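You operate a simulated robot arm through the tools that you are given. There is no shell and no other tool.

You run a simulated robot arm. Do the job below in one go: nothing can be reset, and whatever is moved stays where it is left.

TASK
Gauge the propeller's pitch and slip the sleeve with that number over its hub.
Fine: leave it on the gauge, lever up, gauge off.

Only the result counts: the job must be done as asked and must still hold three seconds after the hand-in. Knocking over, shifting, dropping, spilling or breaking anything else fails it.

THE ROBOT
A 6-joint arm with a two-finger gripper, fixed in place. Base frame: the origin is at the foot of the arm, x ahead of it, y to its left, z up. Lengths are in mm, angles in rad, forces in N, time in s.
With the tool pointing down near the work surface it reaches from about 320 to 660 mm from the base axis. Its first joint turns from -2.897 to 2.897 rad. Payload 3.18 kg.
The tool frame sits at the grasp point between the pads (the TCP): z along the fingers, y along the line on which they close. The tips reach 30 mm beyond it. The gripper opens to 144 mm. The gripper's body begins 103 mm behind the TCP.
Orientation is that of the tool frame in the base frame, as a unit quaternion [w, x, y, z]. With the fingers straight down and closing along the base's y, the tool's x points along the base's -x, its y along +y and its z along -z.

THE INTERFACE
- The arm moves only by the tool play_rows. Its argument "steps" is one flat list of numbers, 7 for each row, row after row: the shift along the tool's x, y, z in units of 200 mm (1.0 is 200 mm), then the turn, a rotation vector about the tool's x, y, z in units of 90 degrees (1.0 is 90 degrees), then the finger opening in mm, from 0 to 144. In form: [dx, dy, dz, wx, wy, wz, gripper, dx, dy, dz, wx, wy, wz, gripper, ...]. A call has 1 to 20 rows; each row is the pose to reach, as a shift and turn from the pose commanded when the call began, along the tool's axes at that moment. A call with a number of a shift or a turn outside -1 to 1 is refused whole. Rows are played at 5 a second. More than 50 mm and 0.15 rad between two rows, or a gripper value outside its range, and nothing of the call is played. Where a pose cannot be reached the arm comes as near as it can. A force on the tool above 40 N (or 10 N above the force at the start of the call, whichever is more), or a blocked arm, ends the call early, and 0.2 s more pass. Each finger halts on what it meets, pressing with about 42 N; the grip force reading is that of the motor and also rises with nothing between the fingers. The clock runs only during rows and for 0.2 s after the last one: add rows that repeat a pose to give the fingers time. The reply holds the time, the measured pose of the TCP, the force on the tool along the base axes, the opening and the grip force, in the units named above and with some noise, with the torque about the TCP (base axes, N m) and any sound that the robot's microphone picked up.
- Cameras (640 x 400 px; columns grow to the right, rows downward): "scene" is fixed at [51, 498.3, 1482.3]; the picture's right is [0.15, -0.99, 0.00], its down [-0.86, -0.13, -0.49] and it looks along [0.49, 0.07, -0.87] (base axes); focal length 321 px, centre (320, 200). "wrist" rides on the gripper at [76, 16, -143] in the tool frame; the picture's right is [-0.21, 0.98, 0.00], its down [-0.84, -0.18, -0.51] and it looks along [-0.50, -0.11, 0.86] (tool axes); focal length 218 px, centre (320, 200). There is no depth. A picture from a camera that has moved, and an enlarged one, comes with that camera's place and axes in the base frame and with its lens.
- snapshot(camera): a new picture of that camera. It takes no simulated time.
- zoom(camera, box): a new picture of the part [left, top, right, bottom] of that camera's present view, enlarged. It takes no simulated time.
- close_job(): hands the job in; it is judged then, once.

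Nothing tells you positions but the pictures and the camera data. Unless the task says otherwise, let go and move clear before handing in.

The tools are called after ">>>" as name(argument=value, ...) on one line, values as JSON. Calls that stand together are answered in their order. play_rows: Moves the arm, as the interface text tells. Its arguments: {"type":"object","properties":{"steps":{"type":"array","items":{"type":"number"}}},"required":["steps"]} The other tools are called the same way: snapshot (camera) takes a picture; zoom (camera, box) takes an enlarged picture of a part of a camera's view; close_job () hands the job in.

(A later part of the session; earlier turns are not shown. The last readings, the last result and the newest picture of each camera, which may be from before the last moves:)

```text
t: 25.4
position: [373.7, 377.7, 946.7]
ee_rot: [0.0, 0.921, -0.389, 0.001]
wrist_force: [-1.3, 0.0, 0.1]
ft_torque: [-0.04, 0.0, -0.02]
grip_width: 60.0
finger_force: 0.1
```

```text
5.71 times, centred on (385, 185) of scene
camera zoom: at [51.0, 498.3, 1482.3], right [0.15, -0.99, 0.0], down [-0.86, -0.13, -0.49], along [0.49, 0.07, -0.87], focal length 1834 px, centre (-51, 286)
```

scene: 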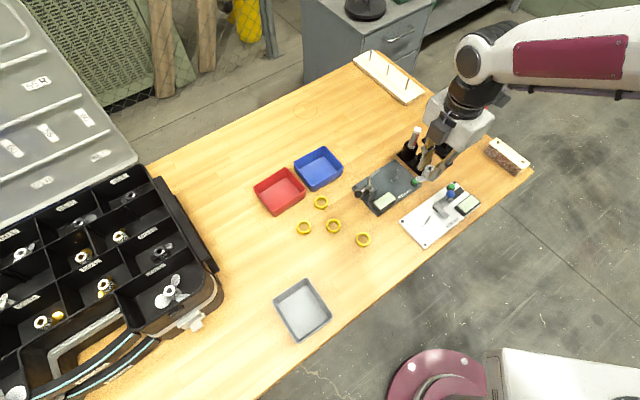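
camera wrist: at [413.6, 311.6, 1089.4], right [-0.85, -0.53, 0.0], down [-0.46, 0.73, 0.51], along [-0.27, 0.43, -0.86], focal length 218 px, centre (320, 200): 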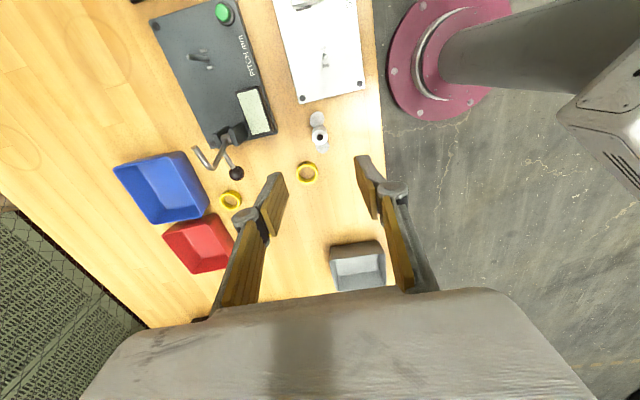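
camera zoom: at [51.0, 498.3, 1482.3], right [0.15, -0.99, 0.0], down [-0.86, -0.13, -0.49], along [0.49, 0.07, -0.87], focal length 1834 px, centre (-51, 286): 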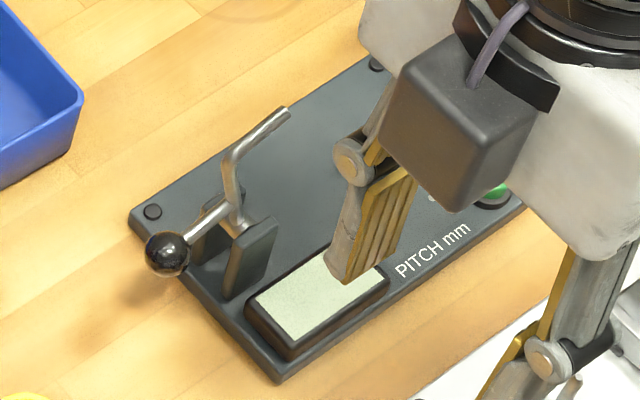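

The geometry is now clear: pin at (531, 372) with its top near 830, gauge plate at z≈783, keys along 135°, lever axle about 85 mm from the pin, and the raised foot at about (482, 429, 886). The hub stands at (373, 376.5) with its blades along ~134°. I'll turn the tool back 90° so the fingers close along the blades.

>>> play_rows(steps=[0, 0, 0, 0, 0, 0.0909, 60, 0, 0, 0, 0, 0, 0.1818, 60, 0, 0, 0, 0, 0, 0.2727, 60, 0, 0, 0, 0, 0, 0.3636, 60, 0, 0, 0, 0, 0, 0.4545, 60, 0, 0, 0, 0, 0, 0.5454, 60, 0, 0, 0, 0, 0, 0.6363, 60, 0, 0, 0, 0, 0, 0.7272, 60, 0, 0, 0, 0, 0, 0.8181, 60, 0, 0, 0, 0, 0, 0.909, 60, 0, 0, 0, 0, 0, 0.9999, 60, 0, 0, 0, 0, 0, 0.9999, 60])

>>> play_rows(steps=[0, 0, 0, 0, -0.0833, 0, 60, 0, 0, 0, 0, -0.1667, 0, 60, 0, 0, 0, 0, -0.1667, 0, 60])

>>> snapshot(camera="wrist")

```text
t: 28.0
position: [373.2, 380.7, 947.6]
ee_rot: [0.001, -0.376, 0.927, 0.0]
wrist_force: [0.0, 0.5, 0.9]
ft_torque: [0.02, 0.02, 0.0]
grip_width: 60.1
finger_force: 0.0
```

```text
t: 28.8
position: [373.2, 379.4, 946.6]
ee_rot: [0.121, -0.372, 0.919, 0.049]
wrist_force: [-0.8, -0.2, -0.1]
ft_torque: [0.01, 0.0, 0.01]
grip_width: 60.1
finger_force: 0.1
```

```text
taken
camera wrist: at [281.4, 312.1, 1064.6], right [-0.54, 0.84, 0.05], down [0.61, 0.35, 0.71], along [0.58, 0.41, -0.7], focal length 218 px, centre (320, 200)
```

wrist: 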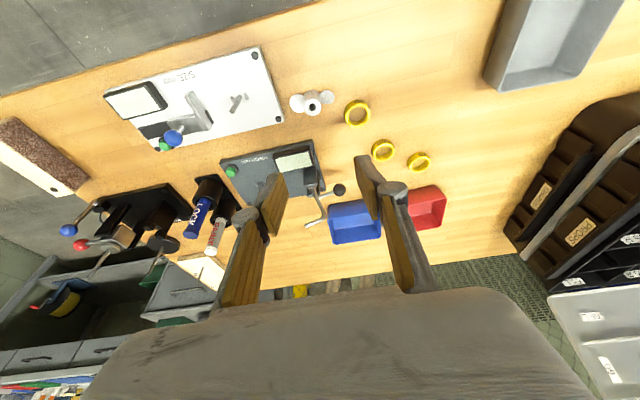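

The tool leans 15° outward with the fingers along ~134°. I'll come down to just above the hub with a moderate opening and check alignment.

>>> play_rows(steps=[0.05, -0.002, 0.16, 0, 0, 0, 50, 0.1, -0.004, 0.32, 0, 0, 0, 46, 0.13, -0.005, 0.42, 0, 0, 0, 44, 0.1537, -0.006, 0.484, 0, 0, 0, 44, 0.1537, -0.006, 0.484, 0, 0, 0, 44])

>>> zoom(camera="wrist", box=[240, 100, 400, 210])

>>> zoom(camera="scene", box=[340, 180, 440, 260])

```text
t: 30.0
position: [369.9, 374.0, 844.9]
ee_rot: [0.123, -0.373, 0.918, 0.049]
wrist_force: [-0.7, 0.5, 0.3]
ft_torque: [-0.04, 0.02, 0.0]
grip_width: 44.0
finger_force: 0.0
```

```text
3.64 times, centred on (320, 155) of wrist
camera zoom: at [279.5, 307.6, 962.9], right [-0.54, 0.84, 0.05], down [0.61, 0.35, 0.71], along [0.58, 0.41, -0.7], focal length 794 px, centre (320, 364)
```

zoom: 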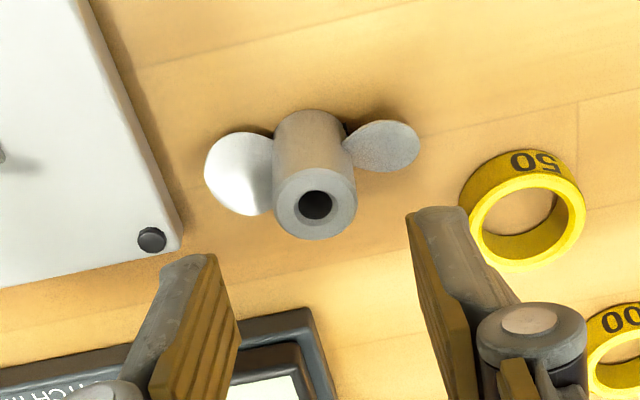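

```text
5.00 times, centred on (390, 220) of scene
camera zoom: at [51.0, 498.3, 1482.3], right [0.15, -0.99, 0.0], down [-0.86, -0.13, -0.49], along [0.49, 0.07, -0.87], focal length 1605 px, centre (-30, 100)
```

zoom: 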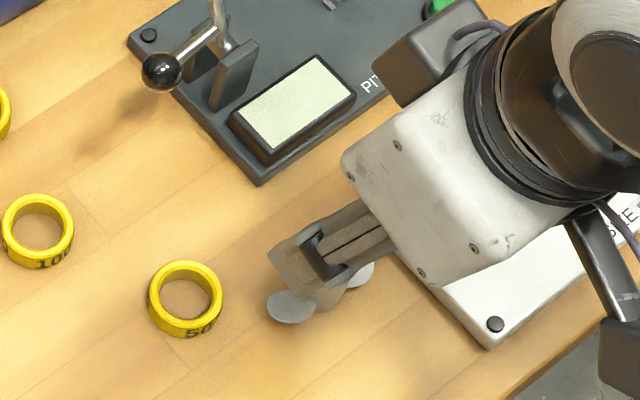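

I can see the hub and the black slot marks under the blades. Refined hub top is z≈792. I'll lower about 33 mm so the fingertips take the top 10 mm of the hub, above the blades, and then close.

>>> play_rows(steps=[0.02, 0.001, 0.06, 0, 0, 0, 44, 0.04, 0.002, 0.12, 0, 0, 0, 44, 0.048, 0.002, 0.148, 0, 0, 0, 44, 0.0529, 0.002, 0.162, 0, 0, 0, 44, 0.0529, 0.002, 0.162, 0, 0, 0, 44])

>>> zoom(camera="wrist", box=[240, 100, 400, 210])

>>> zoom(camera="scene", box=[360, 190, 420, 240])

```text
t: 31.2
position: [368.7, 372.7, 810.8]
ee_rot: [0.121, -0.372, 0.919, 0.048]
wrist_force: [0.5, 0.3, 0.2]
ft_torque: [0.01, -0.01, 0.0]
grip_width: 44.1
finger_force: 0.0
```

```text
3.64 times, centred on (320, 155) of wrist
camera zoom: at [277.6, 306.9, 929.1], right [-0.54, 0.84, 0.05], down [0.61, 0.35, 0.71], along [0.58, 0.41, -0.7], focal length 794 px, centre (320, 364)
```

zoom: 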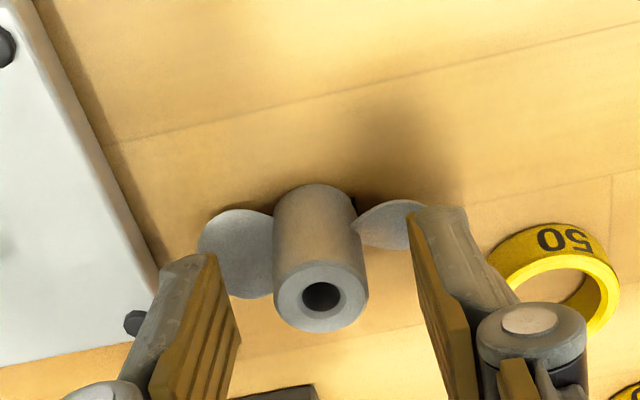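

```text
8.00 times, centred on (390, 215) of scene
camera zoom: at [51.0, 498.3, 1482.3], right [0.15, -0.99, 0.0], down [-0.86, -0.13, -0.49], along [0.49, 0.07, -0.87], focal length 2567 px, centre (-240, 80)
```

zoom: 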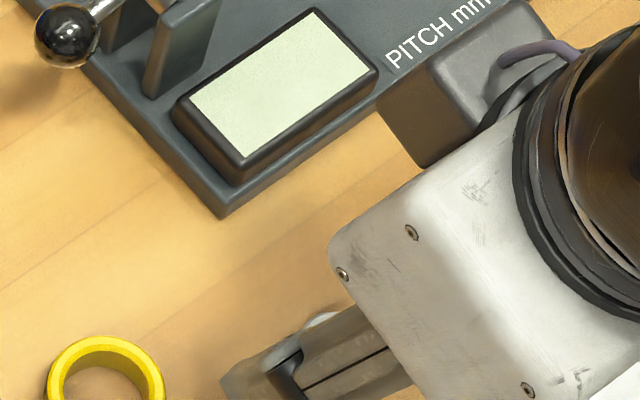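

The hub is centred between the pads, with the fingertips above the blades. Closing now.

>>> play_rows(steps=[0, 0, 0, 0, 0, 0, 30, 0, 0, 0, 0, 0, 0, 16, 0, 0, 0, 0, 0, 0, 16, 0, 0, 0, 0, 0, 0, 16])

>>> zoom(camera="wrist", box=[240, 100, 400, 210])

```text
t: 32.2
position: [368.4, 374.8, 811.4]
ee_rot: [0.121, -0.373, 0.919, 0.048]
wrist_force: [-0.4, -0.7, 0.8]
ft_torque: [0.02, -0.01, -0.02]
grip_width: 19.6
finger_force: 42.2
```

```text
3.64 times, centred on (320, 155) of wrist
camera zoom: at [277.6, 306.9, 929.3], right [-0.54, 0.84, 0.05], down [0.61, 0.35, 0.71], along [0.58, 0.41, -0.7], focal length 794 px, centre (320, 364)
```

zoom: 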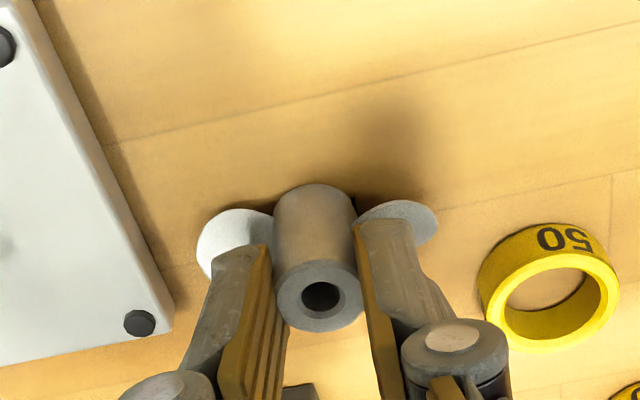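

The hub is gripped at 19.6 mm. I'll lift 85 mm straight up and move most of the way toward the pin, then look before going over it.

>>> play_rows(steps=[-0.01, 0, -0.04, 0, 0, 0, 10, -0.04, 0, -0.15, 0, 0, 0, 10, -0.08, 0, -0.3, 0, 0, 0, 10, -0.11, 0, -0.4105, 0, 0, 0, 10, -0.2172, -0.1129, -0.3818, 0, 0, 0, 10, -0.3244, -0.2258, -0.3531, 0, 0, 0, 10, -0.4316, -0.3387, -0.3244, 0, 0, 0, 10, -0.485, -0.395, -0.31, 0, 0, 0, 10, -0.485, -0.395, -0.31, 0, 0, 0, 10])

>>> snapshot(camera="wrist")

>>> zoom(camera="wrist", box=[240, 100, 400, 210])

>>> zoom(camera="scene", box=[340, 130, 460, 220])

```text
t: 34.2
position: [479.3, 371.7, 896.9]
ee_rot: [0.121, -0.373, 0.919, 0.048]
wrist_force: [0.3, -1.1, -0.3]
ft_torque: [-0.03, -0.01, 0.04]
grip_width: 19.7
finger_force: 41.8
```

```text
taken
camera wrist: at [388.1, 304.4, 1014.6], right [-0.54, 0.84, 0.05], down [0.61, 0.35, 0.71], along [0.58, 0.41, -0.7], focal length 218 px, centre (320, 200)
```

wrist: 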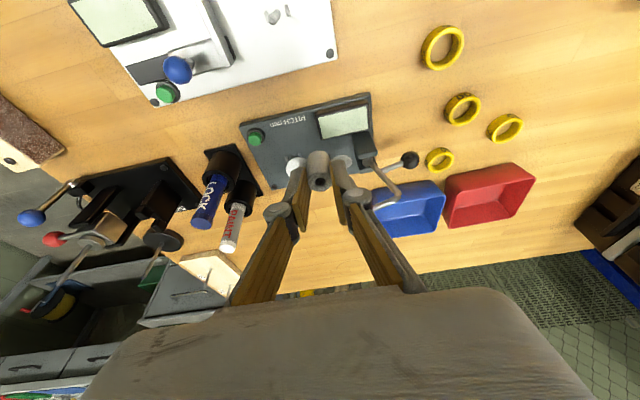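

```text
3.64 times, centred on (320, 155) of wrist
camera zoom: at [388.1, 304.4, 1014.6], right [-0.54, 0.84, 0.05], down [0.61, 0.35, 0.71], along [0.58, 0.41, -0.7], focal length 794 px, centre (320, 364)
```

zoom: 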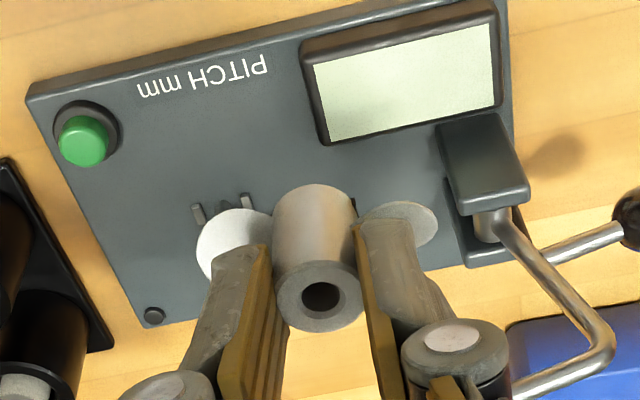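

```text
4.44 times, centred on (400, 175) of scene
camera zoom: at [51.0, 498.3, 1482.3], right [0.15, -0.99, 0.0], down [-0.86, -0.13, -0.49], along [0.49, 0.07, -0.87], focal length 1426 px, centre (-36, 311)
```

zoom: 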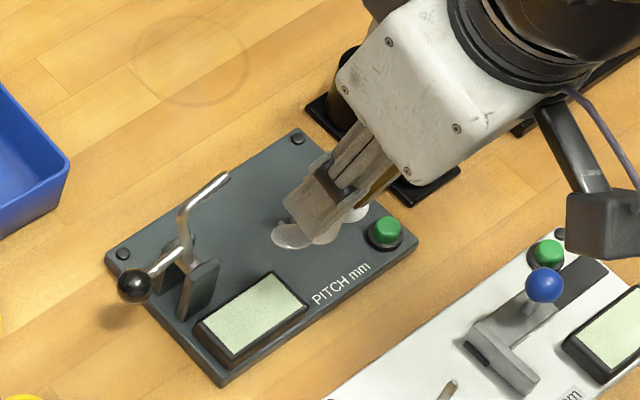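

The propeller is stable in the grip and both keys are visible beside the left blade. The remaining offset to the pin is about 48 mm in x. I'll move over it at this height and add a 1.5° yaw correction.

>>> play_rows(steps=[-0.06, -0.06, 0.015, -0.001, 0, -0.004, 10, -0.12, -0.12, 0.03, -0.002, 0, -0.01, 10, -0.161, -0.1715, 0.043, -0.0043, 0, -0.0161, 10, -0.161, -0.1715, 0.043, -0.0043, 0, -0.0161, 10])

>>> zoom(camera="wrist", box=[240, 100, 400, 210])

>>> zoom(camera="scene", box=[340, 130, 460, 220])

>>> zoom(camera="scene", box=[375, 155, 425, 200])

```text
t: 35.2
position: [526.1, 370.6, 895.7]
ee_rot: [0.121, -0.385, 0.914, 0.05]
wrist_force: [0.5, -0.4, -0.2]
ft_torque: [0.04, -0.03, -0.03]
grip_width: 19.8
finger_force: 42.2
```

```text
3.64 times, centred on (320, 155) of wrist
camera zoom: at [437.3, 300.9, 1014.4], right [-0.56, 0.83, 0.05], down [0.6, 0.36, 0.71], along [0.57, 0.43, -0.7], focal length 794 px, centre (320, 364)
```

zoom: 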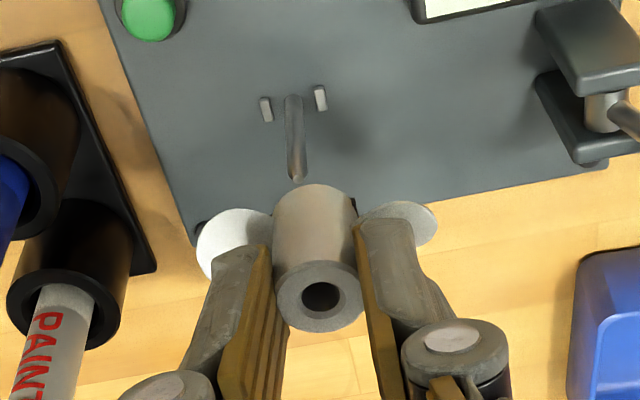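

```text
4.44 times, centred on (400, 175) of scene
camera zoom: at [51.0, 498.3, 1482.3], right [0.15, -0.99, 0.0], down [-0.86, -0.13, -0.49], along [0.49, 0.07, -0.87], focal length 1426 px, centre (-36, 311)
```

zoom: 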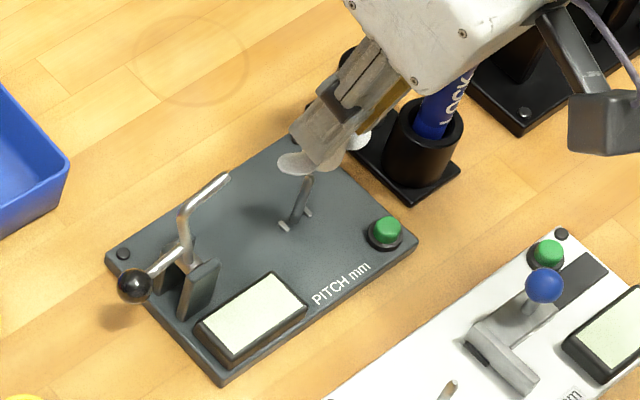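

```text
8.89 times, centred on (400, 178) of scene
camera zoom: at [51.0, 498.3, 1482.3], right [0.15, -0.99, 0.0], down [-0.86, -0.13, -0.49], along [0.49, 0.07, -0.87], focal length 2853 px, centre (-391, 400)
```

zoom: 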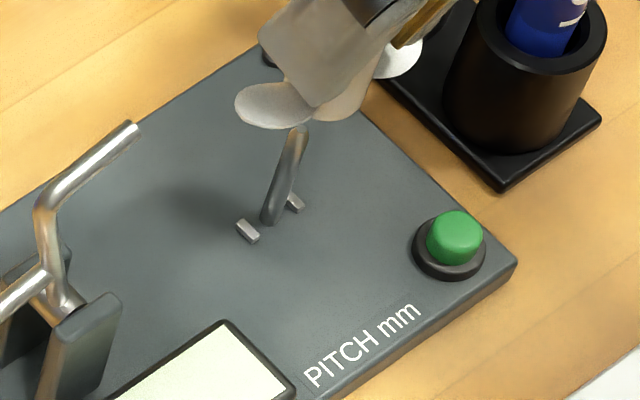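

The pin and keys are in full view just beyond the held propeller, and the hub looks a few millimetres off the pin. I'll zoom in to measure the relative offset precisely.

>>> zoom(camera="wrist", box=[290, 115, 350, 195])

>>> zoom(camera="wrist", box=[295, 115, 345, 155])

```text
5.00 times, centred on (320, 155) of wrist
camera zoom: at [437.3, 300.9, 1014.4], right [-0.56, 0.83, 0.05], down [0.6, 0.36, 0.71], along [0.57, 0.43, -0.7], focal length 1091 px, centre (320, 425)
```

zoom: 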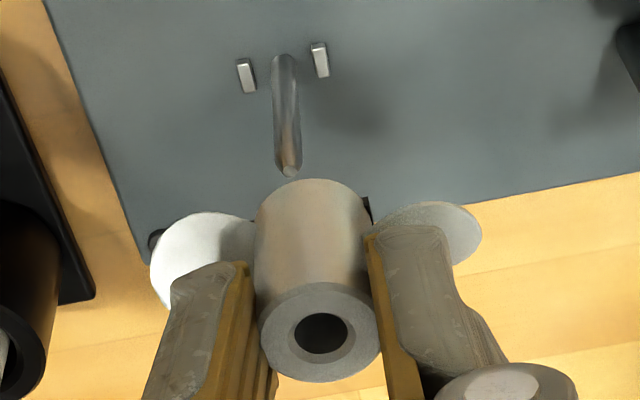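

```text
10.00 times, centred on (320, 135) of wrist
camera zoom: at [437.3, 300.9, 1014.4], right [-0.56, 0.83, 0.05], down [0.6, 0.36, 0.71], along [0.57, 0.43, -0.7], focal length 2183 px, centre (320, 850)
```

zoom: 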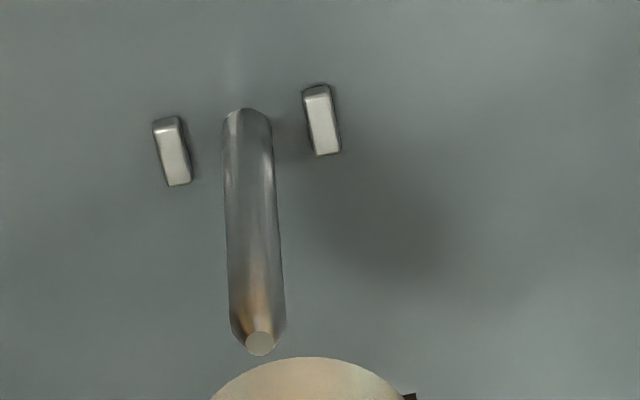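

The pin is about 3.1 mm off along the finger line and 1.5 mm toward the base. I'll correct for that and lower slowly onto the pin tip, watching the force.

>>> play_rows(steps=[0.0075, -0.0155, -0.002, 0, 0, 0, 10, 0.0075, -0.0155, -0.002, 0, 0, 0, 10, 0.0153, -0.0155, 0.027, 0, 0, 0, 10, 0.0205, -0.0154, 0.0464, 0, 0, 0, 10, 0.0244, -0.0154, 0.0609, 0, 0, 0, 10, 0.0283, -0.0153, 0.0754, 0, 0, 0, 10])

>>> zoom(camera="wrist", box=[290, 115, 350, 195])

>>> zoom(camera="scene", box=[375, 155, 425, 200])

```text
t: 36.6
position: [529.4, 366.8, 880.7]
ee_rot: [0.122, -0.385, 0.913, 0.05]
wrist_force: [0.5, 0.5, -0.8]
ft_torque: [-0.01, -0.02, 0.0]
grip_width: 19.8
finger_force: 41.9
```

```text
5.00 times, centred on (320, 155) of wrist
camera zoom: at [438.9, 297.7, 998.3], right [-0.56, 0.83, 0.05], down [0.6, 0.36, 0.71], along [0.57, 0.43, -0.7], focal length 1091 px, centre (320, 425)
```

zoom: 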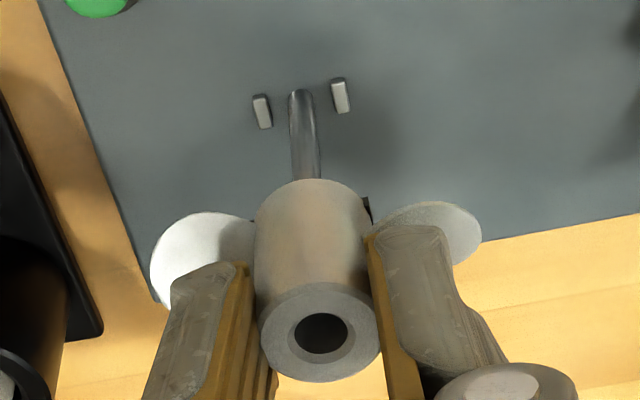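

```text
8.89 times, centred on (400, 178) of scene
camera zoom: at [51.0, 498.3, 1482.3], right [0.15, -0.99, 0.0], down [-0.86, -0.13, -0.49], along [0.49, 0.07, -0.87], focal length 2853 px, centre (-391, 400)
```

zoom: 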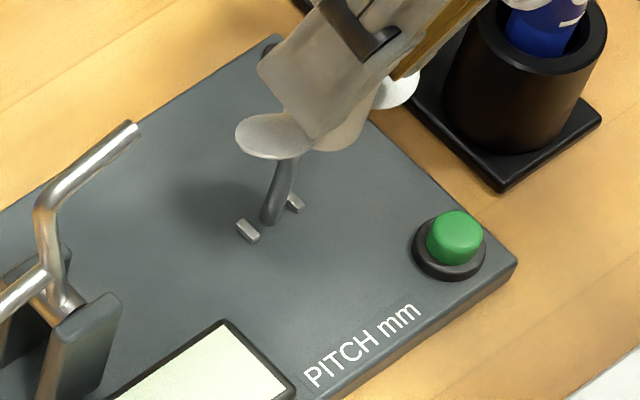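

The wrist view shows the hub lined up with the keys, and there's no force yet. The scene view seems to show some offset, so I'll zoom in to reconcile the two before going lower.

>>> zoom(camera="scene", box=[382, 160, 412, 185])

>>> snapshot(camera="scene")

```text
16.00 times, centred on (397, 172) of scene
camera zoom: at [51.0, 498.3, 1482.3], right [0.15, -0.99, 0.0], down [-0.86, -0.13, -0.49], along [0.49, 0.07, -0.87], focal length 5135 px, centre (-912, 640)
```

zoom: 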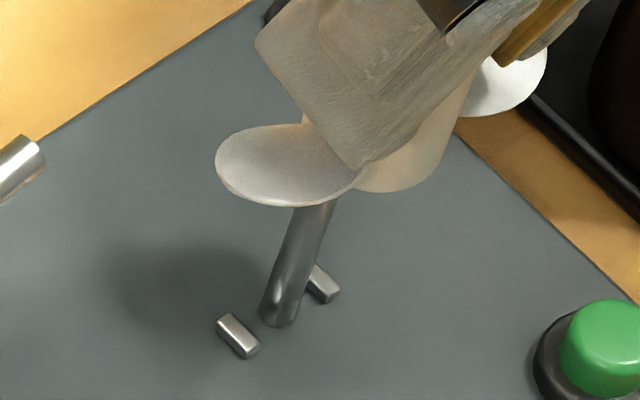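

```text
taken
```

scene: 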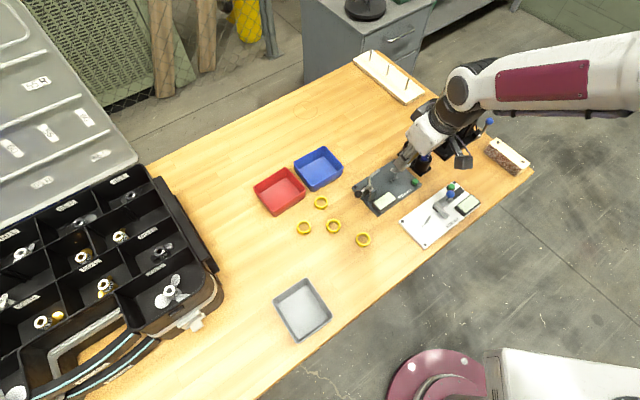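

The views only agree if the gauge plate is lower than I thought: plate at about z=773, pin top near 821, and the pin at about (536, 372). The hub is therefore still above the pin and about 4.4 mm short in the outward direction. I'll correct that and check again in both views.

>>> play_rows(steps=[-0.0212, -0.0038, 0.0057, 0, 0, 0, 10, -0.0212, -0.0038, 0.0057, 0, 0, 0, 10])

>>> zoom(camera="wrist", box=[290, 115, 350, 195])

>>> zoom(camera="scene", box=[382, 160, 412, 185])

```text
t: 37.2
position: [531.6, 369.0, 880.2]
ee_rot: [0.122, -0.385, 0.914, 0.05]
wrist_force: [-1.0, 0.3, 0.6]
ft_torque: [0.02, 0.0, -0.04]
grip_width: 19.4
finger_force: 42.1
```

```text
5.00 times, centred on (320, 155) of wrist
camera zoom: at [442.9, 299.9, 998.4], right [-0.56, 0.83, 0.05], down [0.6, 0.36, 0.71], along [0.57, 0.43, -0.7], focal length 1091 px, centre (320, 425)
```

zoom: 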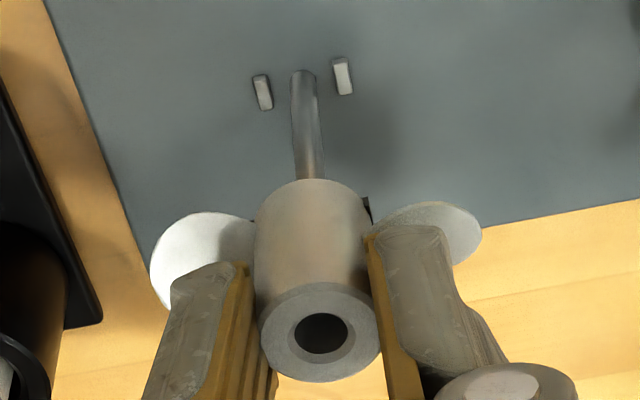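

```text
16.00 times, centred on (397, 172) of scene
camera zoom: at [51.0, 498.3, 1482.3], right [0.15, -0.99, 0.0], down [-0.86, -0.13, -0.49], along [0.49, 0.07, -0.87], focal length 5135 px, centre (-912, 640)
```

zoom: 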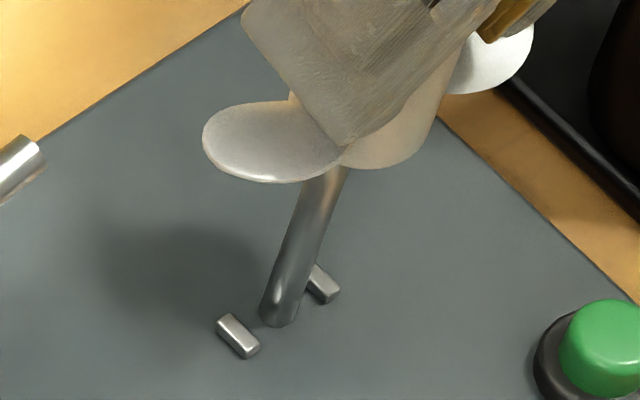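

The two views nearly agree now. I'll zoom further on the scene view to find the hub's edges relative to the pin axis.

>>> zoom(camera="scene", box=[390, 158, 408, 174])

>>> zoom(camera="wrist", box=[300, 115, 340, 150])

```text
16.00 times, centred on (399, 166) of scene
camera zoom: at [51.0, 498.3, 1482.3], right [0.15, -0.99, 0.0], down [-0.86, -0.13, -0.49], along [0.49, 0.07, -0.87], focal length 5135 px, centre (-944, 744)
```

zoom: 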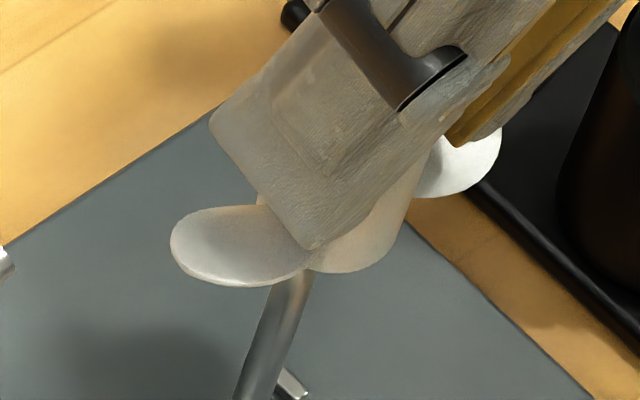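

```text
11.43 times, centred on (320, 132) of wrist
camera zoom: at [442.9, 299.9, 998.4], right [-0.56, 0.83, 0.05], down [0.6, 0.36, 0.71], along [0.57, 0.43, -0.7], focal length 2494 px, centre (320, 971)
```

zoom: 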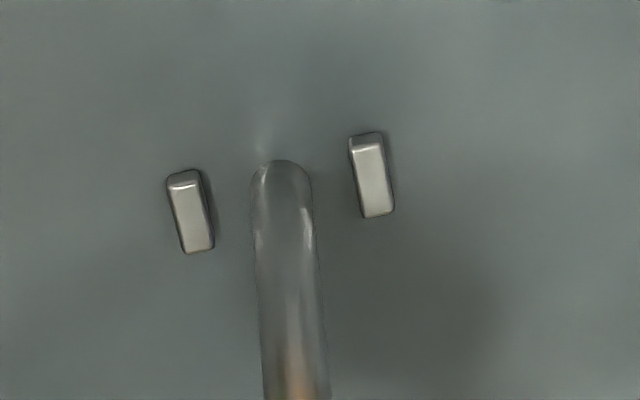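

Both views point to a residual of about (2.9, 2.5) mm outward. I'll apply it and re-check.

>>> play_rows(steps=[-0.0185, -0.0016, 0.005, 0, 0, 0, 10, -0.0185, -0.0016, 0.005, 0, 0, 0, 10])

>>> zoom(camera="scene", box=[390, 158, 408, 174])

>>> zoom(camera="wrist", box=[300, 115, 340, 150])

>>> zoom(camera="wrist", box=[290, 115, 350, 195])

```text
t: 37.8
position: [534.2, 371.0, 879.9]
ee_rot: [0.121, -0.384, 0.914, 0.05]
wrist_force: [-0.9, -0.2, -0.8]
ft_torque: [0.03, 0.01, -0.02]
grip_width: 19.4
finger_force: 41.8
```

```text
16.00 times, centred on (399, 166) of scene
camera zoom: at [51.0, 498.3, 1482.3], right [0.15, -0.99, 0.0], down [-0.86, -0.13, -0.49], along [0.49, 0.07, -0.87], focal length 5135 px, centre (-944, 744)
```

zoom: 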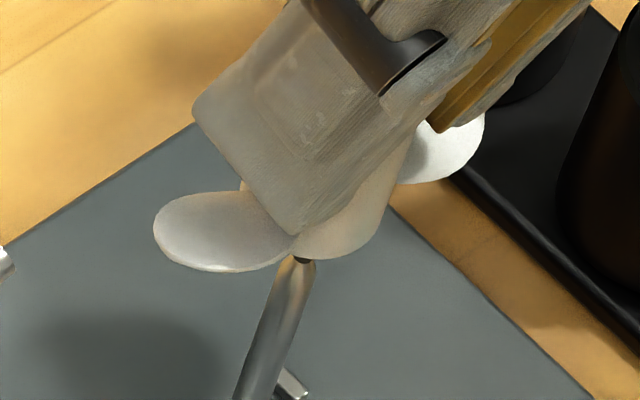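

```text
11.43 times, centred on (320, 132) of wrist
camera zoom: at [445.4, 302.6, 998.3], right [-0.56, 0.83, 0.05], down [0.6, 0.36, 0.71], along [0.57, 0.43, -0.7], focal length 2494 px, centre (320, 971)
```

zoom: 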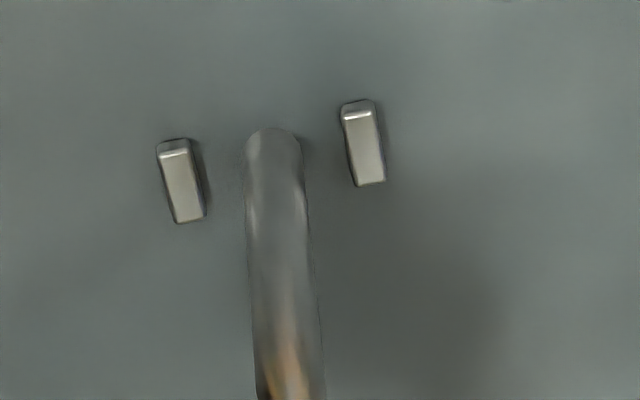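

```text
5.00 times, centred on (320, 155) of wrist
camera zoom: at [445.4, 302.6, 998.3], right [-0.56, 0.83, 0.05], down [0.6, 0.36, 0.71], along [0.57, 0.43, -0.7], focal length 1091 px, centre (320, 425)
```

zoom: 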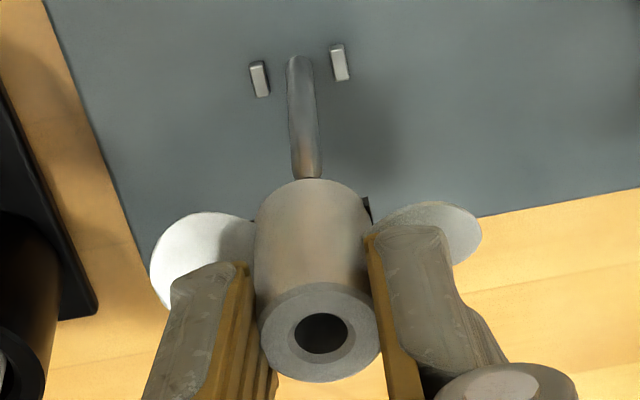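

The hub and pin axes now coincide in both views. I'll lower slowly, about 15 mm, watching the forces.

>>> play_rows(steps=[0.0039, 0, 0.0145, 0, 0, 0, 10, 0.0078, 0, 0.029, 0, 0, 0, 10, 0.0117, 0, 0.0435, 0, 0, 0, 10, 0.0156, 0, 0.058, 0, 0, 0, 10, 0.0195, 0, 0.0725, 0, 0, 0, 10])

>>> zoom(camera="scene", box=[388, 160, 412, 180])

>>> zoom(camera="wrist", box=[290, 115, 350, 195])

```text
t: 39.0
position: [534.6, 370.5, 864.8]
ee_rot: [0.12, -0.386, 0.913, 0.05]
wrist_force: [-3.1, 0.9, -0.6]
ft_torque: [-0.03, 0.14, 0.0]
grip_width: 19.5
finger_force: 42.1
```

```text
16.00 times, centred on (400, 170) of scene
camera zoom: at [51.0, 498.3, 1482.3], right [0.15, -0.99, 0.0], down [-0.86, -0.13, -0.49], along [0.49, 0.07, -0.87], focal length 5135 px, centre (-960, 680)
```

zoom: 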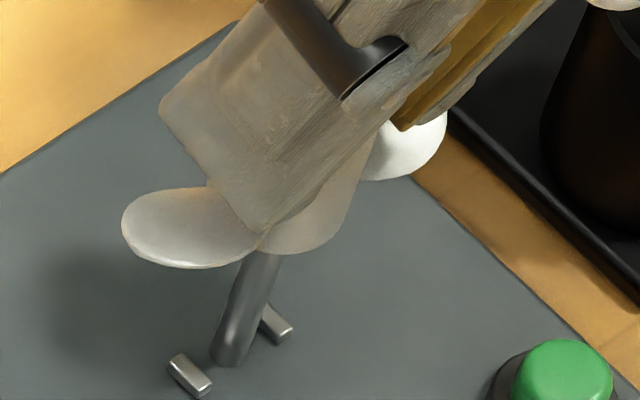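

```text
5.00 times, centred on (320, 155) of wrist
camera zoom: at [445.3, 302.2, 982.9], right [-0.56, 0.83, 0.05], down [0.61, 0.36, 0.71], along [0.57, 0.43, -0.7], focal length 1091 px, centre (320, 425)
```

zoom: 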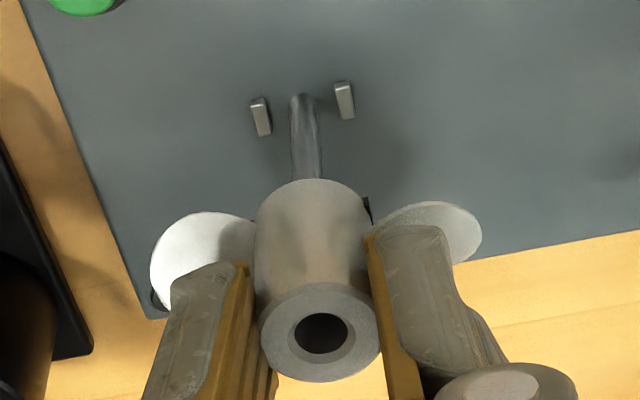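

There's light side contact (Fx −3 N) and no vertical force, so the pin has entered the bore. I'll ease 1 mm toward −x and keep lowering.

>>> play_rows(steps=[0.0023, 0.0046, -0.0006, 0, 0, 0, 10, 0.0062, 0.0046, 0.0139, 0, 0, 0, 10, 0.0101, 0.0046, 0.0284, 0, 0, 0, 10, 0.0127, 0.0046, 0.038, 0, 0, 0, 10])

>>> zoom(camera="scene", box=[388, 160, 412, 180])

>>> zoom(camera="wrist", box=[290, 115, 350, 195])

```text
t: 40.0
position: [533.1, 373.0, 857.5]
ee_rot: [0.121, -0.384, 0.914, 0.05]
wrist_force: [-0.3, -5.8, 1.4]
ft_torque: [-0.21, 0.0, 0.04]
grip_width: 19.1
finger_force: 42.0
```

```text
16.00 times, centred on (400, 170) of scene
camera zoom: at [51.0, 498.3, 1482.3], right [0.15, -0.99, 0.0], down [-0.86, -0.13, -0.49], along [0.49, 0.07, -0.87], focal length 5135 px, centre (-960, 680)
```

zoom: 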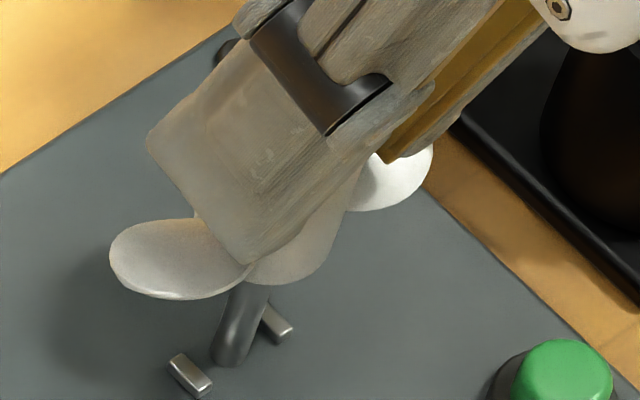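

```text
5.00 times, centred on (320, 155) of wrist
camera zoom: at [444.2, 302.7, 975.2], right [-0.56, 0.83, 0.05], down [0.6, 0.36, 0.71], along [0.57, 0.43, -0.7], focal length 1091 px, centre (320, 425)
```

zoom: 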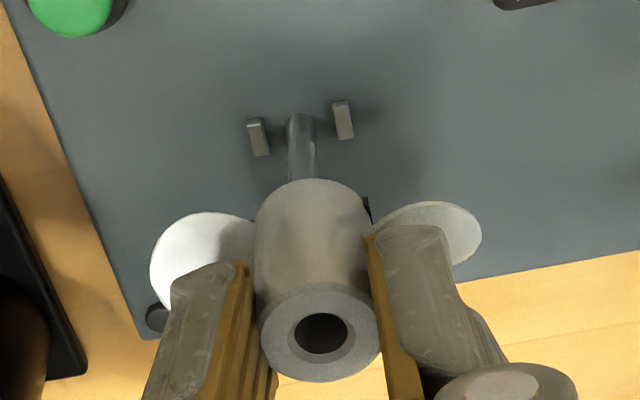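

The side force is now −5.8 N in y, so I overshot slightly. I'll shift back 0.8 mm and continue down.

>>> play_rows(steps=[0.001, -0.0039, -0.0003, 0, 0, 0, 10, 0.0049, -0.0039, 0.0142, 0, 0, 0, 10, 0.0088, -0.0039, 0.0287, 0, 0, 0, 10, 0.0127, -0.0039, 0.0432, 0, 0, 0, 10, 0.014, -0.0039, 0.048, 0, 0, 0, 10])

>>> zoom(camera="wrist", box=[290, 115, 350, 195])

```text
t: 41.2
position: [534.1, 370.8, 849.2]
ee_rot: [0.121, -0.385, 0.914, 0.05]
wrist_force: [-0.5, 0.2, -0.4]
ft_torque: [0.0, 0.03, 0.0]
grip_width: 19.7
finger_force: 41.9
```

```text
5.00 times, centred on (320, 155) of wrist
camera zoom: at [444.9, 301.9, 965.4], right [-0.56, 0.83, 0.05], down [0.6, 0.36, 0.71], along [0.57, 0.43, -0.7], focal length 1091 px, centre (320, 425)
```

zoom: 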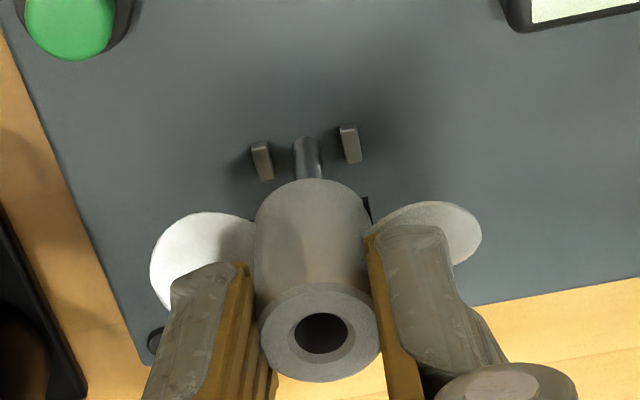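

Forces are near zero and the alignment is good. I'll continue down another 16 mm.

>>> play_rows(steps=[0.0039, 0, 0.0145, 0, 0, 0, 10, 0.0078, 0, 0.029, 0, 0, 0, 10, 0.0117, 0, 0.0435, 0, 0, 0, 10, 0.0156, 0, 0.058, 0, 0, 0, 10, 0.0182, 0, 0.0677, 0, 0, 0, 10, 0.0208, 0, 0.0774, 0, 0, 0, 10])

>>> zoom(camera="wrist", box=[290, 115, 350, 195])

>>> zoom(camera="scene", box=[382, 160, 412, 185])

```text
t: 42.6
position: [534.6, 371.5, 831.8]
ee_rot: [0.12, -0.386, 0.913, 0.05]
wrist_force: [0.3, -0.2, -0.3]
ft_torque: [-0.02, 0.0, -0.01]
grip_width: 19.7
finger_force: 41.9
```

```text
5.00 times, centred on (320, 155) of wrist
camera zoom: at [444.7, 302.1, 949.4], right [-0.56, 0.83, 0.05], down [0.6, 0.36, 0.71], along [0.57, 0.43, -0.7], focal length 1091 px, centre (320, 425)
```

zoom: 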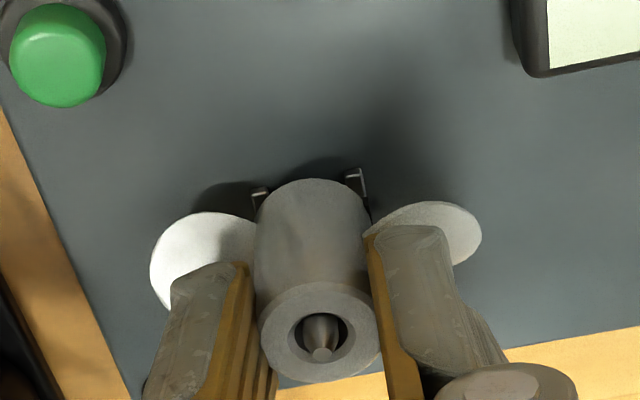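

```text
16.00 times, centred on (397, 172) of scene
camera zoom: at [51.0, 498.3, 1482.3], right [0.15, -0.99, 0.0], down [-0.86, -0.13, -0.49], along [0.49, 0.07, -0.87], focal length 5135 px, centre (-912, 640)
```

zoom: 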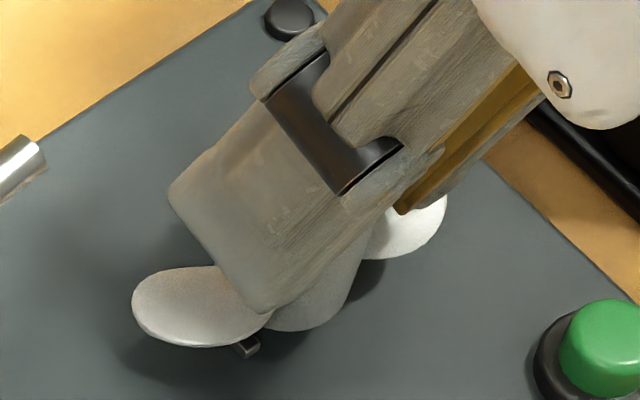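

The pin shows inside the bore and the keys are right at the hub's lower edge. I'll go down in small steps now, feeling for the seat.

>>> play_rows(steps=[0.002, 0, 0.0073, 0, 0, 0, 10, 0.0039, 0, 0.0145, 0, 0, 0, 10, 0.0059, 0, 0.0218, 0, 0, 0, 10])

>>> zoom(camera="wrist", box=[290, 115, 350, 195])

```text
t: 43.4
position: [534.2, 372.0, 827.3]
ee_rot: [0.122, -0.386, 0.913, 0.051]
wrist_force: [-0.1, 0.1, -0.3]
ft_torque: [0.01, 0.0, 0.01]
grip_width: 19.5
finger_force: 41.2
```

```text
5.00 times, centred on (320, 155) of wrist
camera zoom: at [444.6, 302.3, 944.7], right [-0.56, 0.83, 0.05], down [0.6, 0.36, 0.71], along [0.57, 0.43, -0.7], focal length 1091 px, centre (320, 425)
```

zoom: 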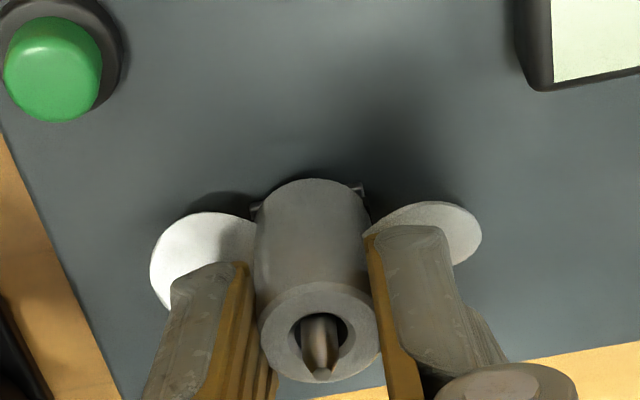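

>>> play_rows(steps=[0.0013, 0, 0.0048, 0, 0, 0, 10, 0.0026, 0, 0.0097, 0, 0, 0, 10, 0.0039, 0, 0.0145, 0, 0, 0, 10])

>>> zoom(camera="wrist", box=[290, 115, 350, 195])

```text
t: 44.2
position: [533.3, 371.5, 825.0]
ee_rot: [0.123, -0.385, 0.913, 0.051]
wrist_force: [-8.8, -5.9, 20.4]
ft_torque: [-0.21, 0.34, 0.01]
grip_width: 19.6
finger_force: 41.7
```

```text
5.00 times, centred on (320, 155) of wrist
camera zoom: at [444.7, 302.2, 943.3], right [-0.56, 0.83, 0.05], down [0.6, 0.36, 0.71], along [0.57, 0.43, -0.7], focal length 1091 px, centre (320, 425)
```

zoom: 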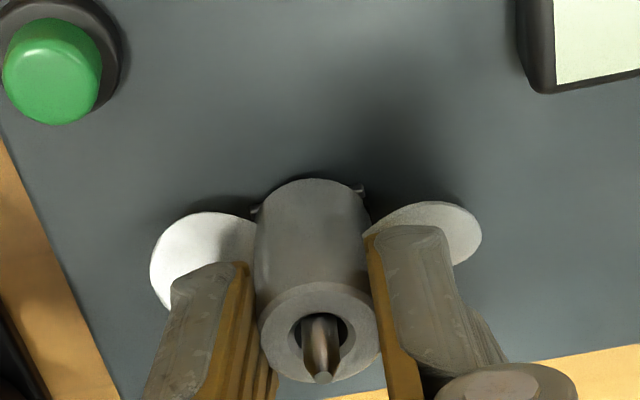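

There's 20 N of upward force at TCP z≈825, so the hub is resting on something. I'll zoom in on the keys to see whether they're inside the slot or under the rim.

>>> zoom(camera="wrist", box=[305, 145, 335, 170])

>>> zoom(camera="scene", box=[385, 168, 405, 186])

```text
16.00 times, centred on (320, 158) of wrist
camera zoom: at [444.7, 302.2, 943.3], right [-0.56, 0.83, 0.05], down [0.6, 0.36, 0.71], along [0.57, 0.43, -0.7], focal length 3492 px, centre (320, 880)
```

zoom: 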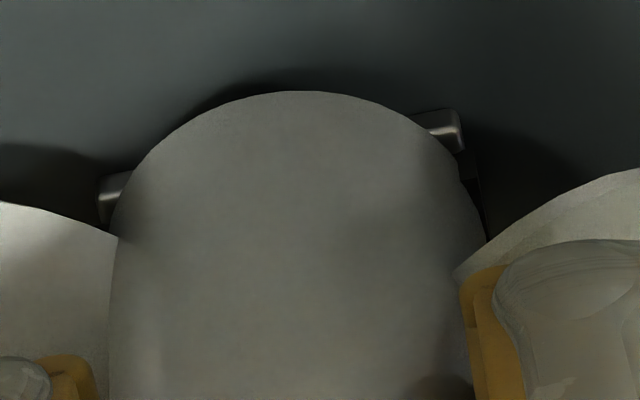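

```text
16.00 times, centred on (395, 177) of scene
camera zoom: at [51.0, 498.3, 1482.3], right [0.15, -0.99, 0.0], down [-0.86, -0.13, -0.49], along [0.49, 0.07, -0.87], focal length 5135 px, centre (-880, 568)
```

zoom: 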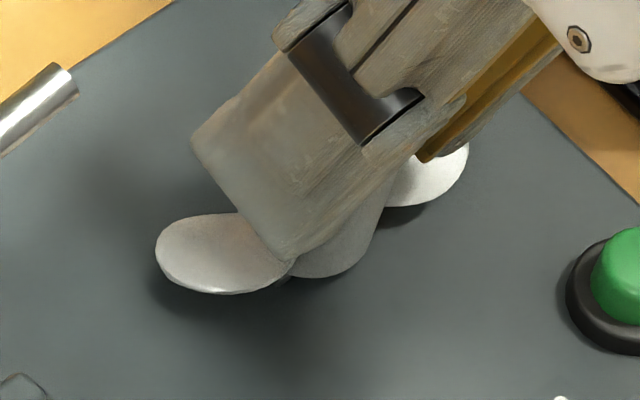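

The inner ends of the keys stick out on the base side and the slot marks sit about 2 mm further outward. The force also pushes the hub toward the base. I'll lift slightly, shift inward 1.8 mm and lower again.

>>> play_rows(steps=[-0.0033, 0, -0.0121, 0, 0, 0, 10, 0.0051, 0.0022, -0.0144, 0, 0, 0, 10, 0.0051, 0.0022, -0.0144, 0, 0, 0, 10])

>>> zoom(camera="wrist", box=[305, 145, 335, 170])

```text
t: 45.0
position: [531.0, 371.0, 826.0]
ee_rot: [0.121, -0.385, 0.914, 0.05]
wrist_force: [-0.4, -0.3, -0.6]
ft_torque: [0.03, 0.01, -0.02]
grip_width: 19.4
finger_force: 42.2
```

```text
16.00 times, centred on (320, 158) of wrist
camera zoom: at [443.3, 301.1, 944.0], right [-0.56, 0.83, 0.05], down [0.6, 0.36, 0.71], along [0.57, 0.43, -0.7], focal length 3492 px, centre (320, 880)
```

zoom: 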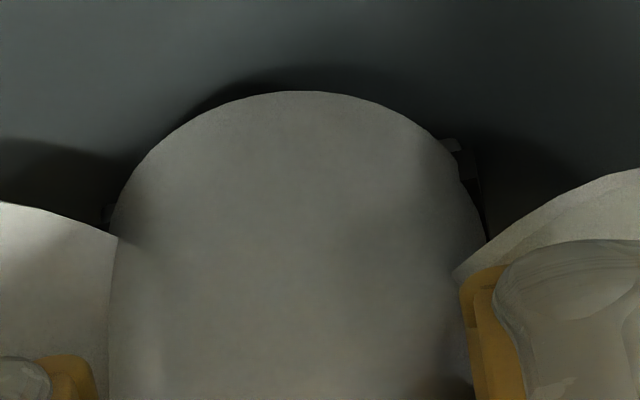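

The keys are nearly inside the slot lines and there's no side force. Lowering again with a further 0.4 mm inward.

>>> play_rows(steps=[0.0019, 0.0005, -0.0005, 0, 0, 0, 10, 0.0032, 0.0005, 0.0043, 0, 0, 0, 10, 0.0045, 0.0005, 0.0092, 0, 0, 0, 10, 0.0058, 0.0005, 0.014, 0, 0, 0, 10])

>>> zoom(camera="wrist", box=[305, 145, 335, 170])

```text
t: 46.0
position: [532.0, 370.0, 824.4]
ee_rot: [0.122, -0.385, 0.914, 0.049]
wrist_force: [1.8, 0.8, 0.5]
ft_torque: [0.04, -0.06, -0.01]
grip_width: 19.7
finger_force: 41.7
```

```text
16.00 times, centred on (320, 158) of wrist
camera zoom: at [443.2, 301.2, 941.6], right [-0.56, 0.83, 0.05], down [0.6, 0.36, 0.71], along [0.57, 0.43, -0.7], focal length 3492 px, centre (320, 880)
```

zoom: 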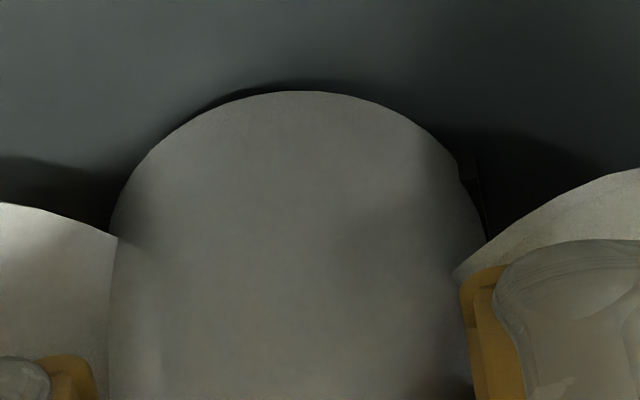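

It's now lower than the earlier contact height with almost no force, so the keys are entering the slot. Continuing down.

>>> play_rows(steps=[0.0013, 0, 0.0048, 0, 0, 0, 10, 0.0026, 0, 0.0097, 0, 0, 0, 10])

>>> zoom(camera="wrist", box=[290, 115, 350, 195])

```text
t: 46.6
position: [532.2, 370.1, 822.3]
ee_rot: [0.122, -0.384, 0.914, 0.05]
wrist_force: [-3.0, -3.1, 17.5]
ft_torque: [-0.1, 0.12, -0.03]
grip_width: 19.3
finger_force: 42.1
```

```text
5.00 times, centred on (320, 155) of wrist
camera zoom: at [443.1, 301.0, 940.7], right [-0.56, 0.83, 0.05], down [0.6, 0.36, 0.71], along [0.57, 0.43, -0.7], focal length 1091 px, centre (320, 425)
```

zoom: 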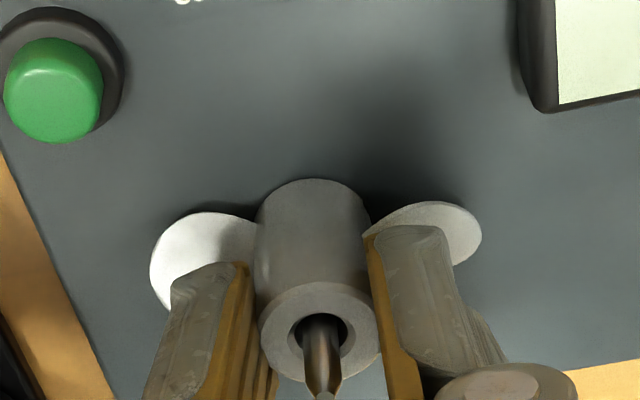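

It bottomed out 2.6 mm lower than the key tops, so the hub looks seated on the plate over the keys. I'll relieve the pressure slightly and open a little.

>>> play_rows(steps=[-0.0007, 0, -0.0025, 0, 0, 0, 10, -0.0007, 0, -0.0025, 0, 0, 0, 22, -0.0007, 0, -0.0025, 0, 0, 0, 28, -0.0007, 0, -0.0025, 0, 0, 0, 32, -0.0007, 0, -0.0025, 0, 0, 0, 32])

>>> zoom(camera="wrist", box=[290, 115, 350, 195])

```text
t: 47.8
position: [531.0, 372.0, 823.1]
ee_rot: [0.121, -0.385, 0.914, 0.05]
wrist_force: [0.5, -0.2, -0.7]
ft_torque: [0.03, -0.02, -0.01]
grip_width: 32.1
finger_force: 0.0
```

```text
5.00 times, centred on (320, 155) of wrist
camera zoom: at [442.9, 301.0, 940.0], right [-0.56, 0.83, 0.05], down [0.6, 0.36, 0.71], along [0.57, 0.43, -0.7], focal length 1091 px, centre (320, 425)
```

zoom: 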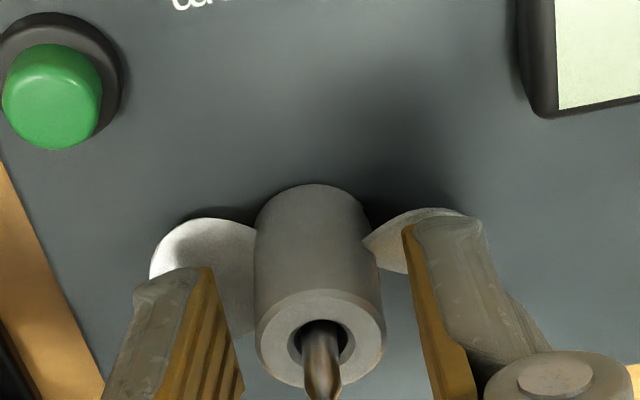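

The propeller stays seated on its own. I'll raise straight up and look at the gauge.

>>> play_rows(steps=[-0.013, 0, -0.0484, 0, 0, 0, 36, -0.039, 0, -0.145, 0, 0, 0, 40, -0.0779, 0, -0.29, 0, 0, 0, 40, 0.1, 0, -0.36, 0, 0, 0, 50, 0.3, 0, -0.36, 0, 0, 0, 60, 0.3, 0, -0.36, 0, 0, 0, 60])

>>> snapshot(camera="wrist")

>>> zoom(camera="scene", box=[345, 145, 425, 215])

```text
t: 49.2
position: [477.7, 314.8, 876.8]
ee_rot: [0.121, -0.385, 0.913, 0.05]
wrist_force: [0.1, -0.5, 0.4]
ft_torque: [0.02, -0.03, -0.01]
grip_width: 60.0
finger_force: 0.1
```

```text
taken
camera wrist: at [389.0, 246.0, 993.6], right [-0.56, 0.83, 0.05], down [0.6, 0.36, 0.71], along [0.57, 0.43, -0.7], focal length 218 px, centre (320, 200)
```

wrist: 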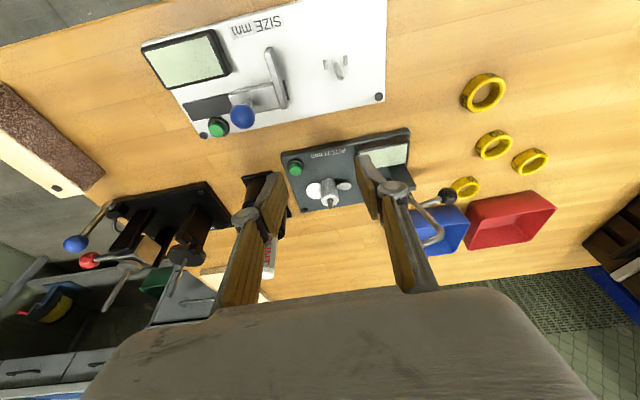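

```text
5.71 times, centred on (385, 180) of scene
camera zoom: at [51.0, 498.3, 1482.3], right [0.15, -0.99, 0.0], down [-0.86, -0.13, -0.49], along [0.49, 0.07, -0.87], focal length 1834 px, centre (-51, 314)
```

zoom: 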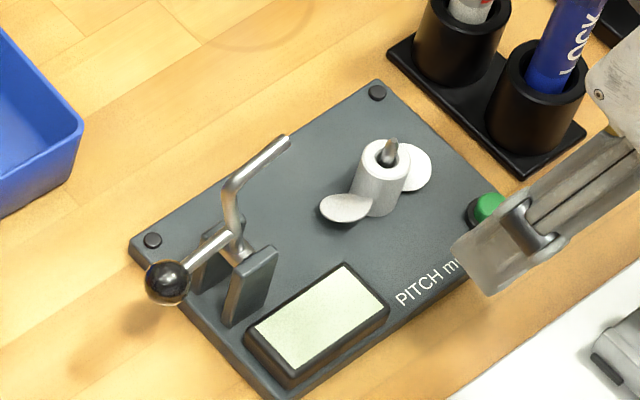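

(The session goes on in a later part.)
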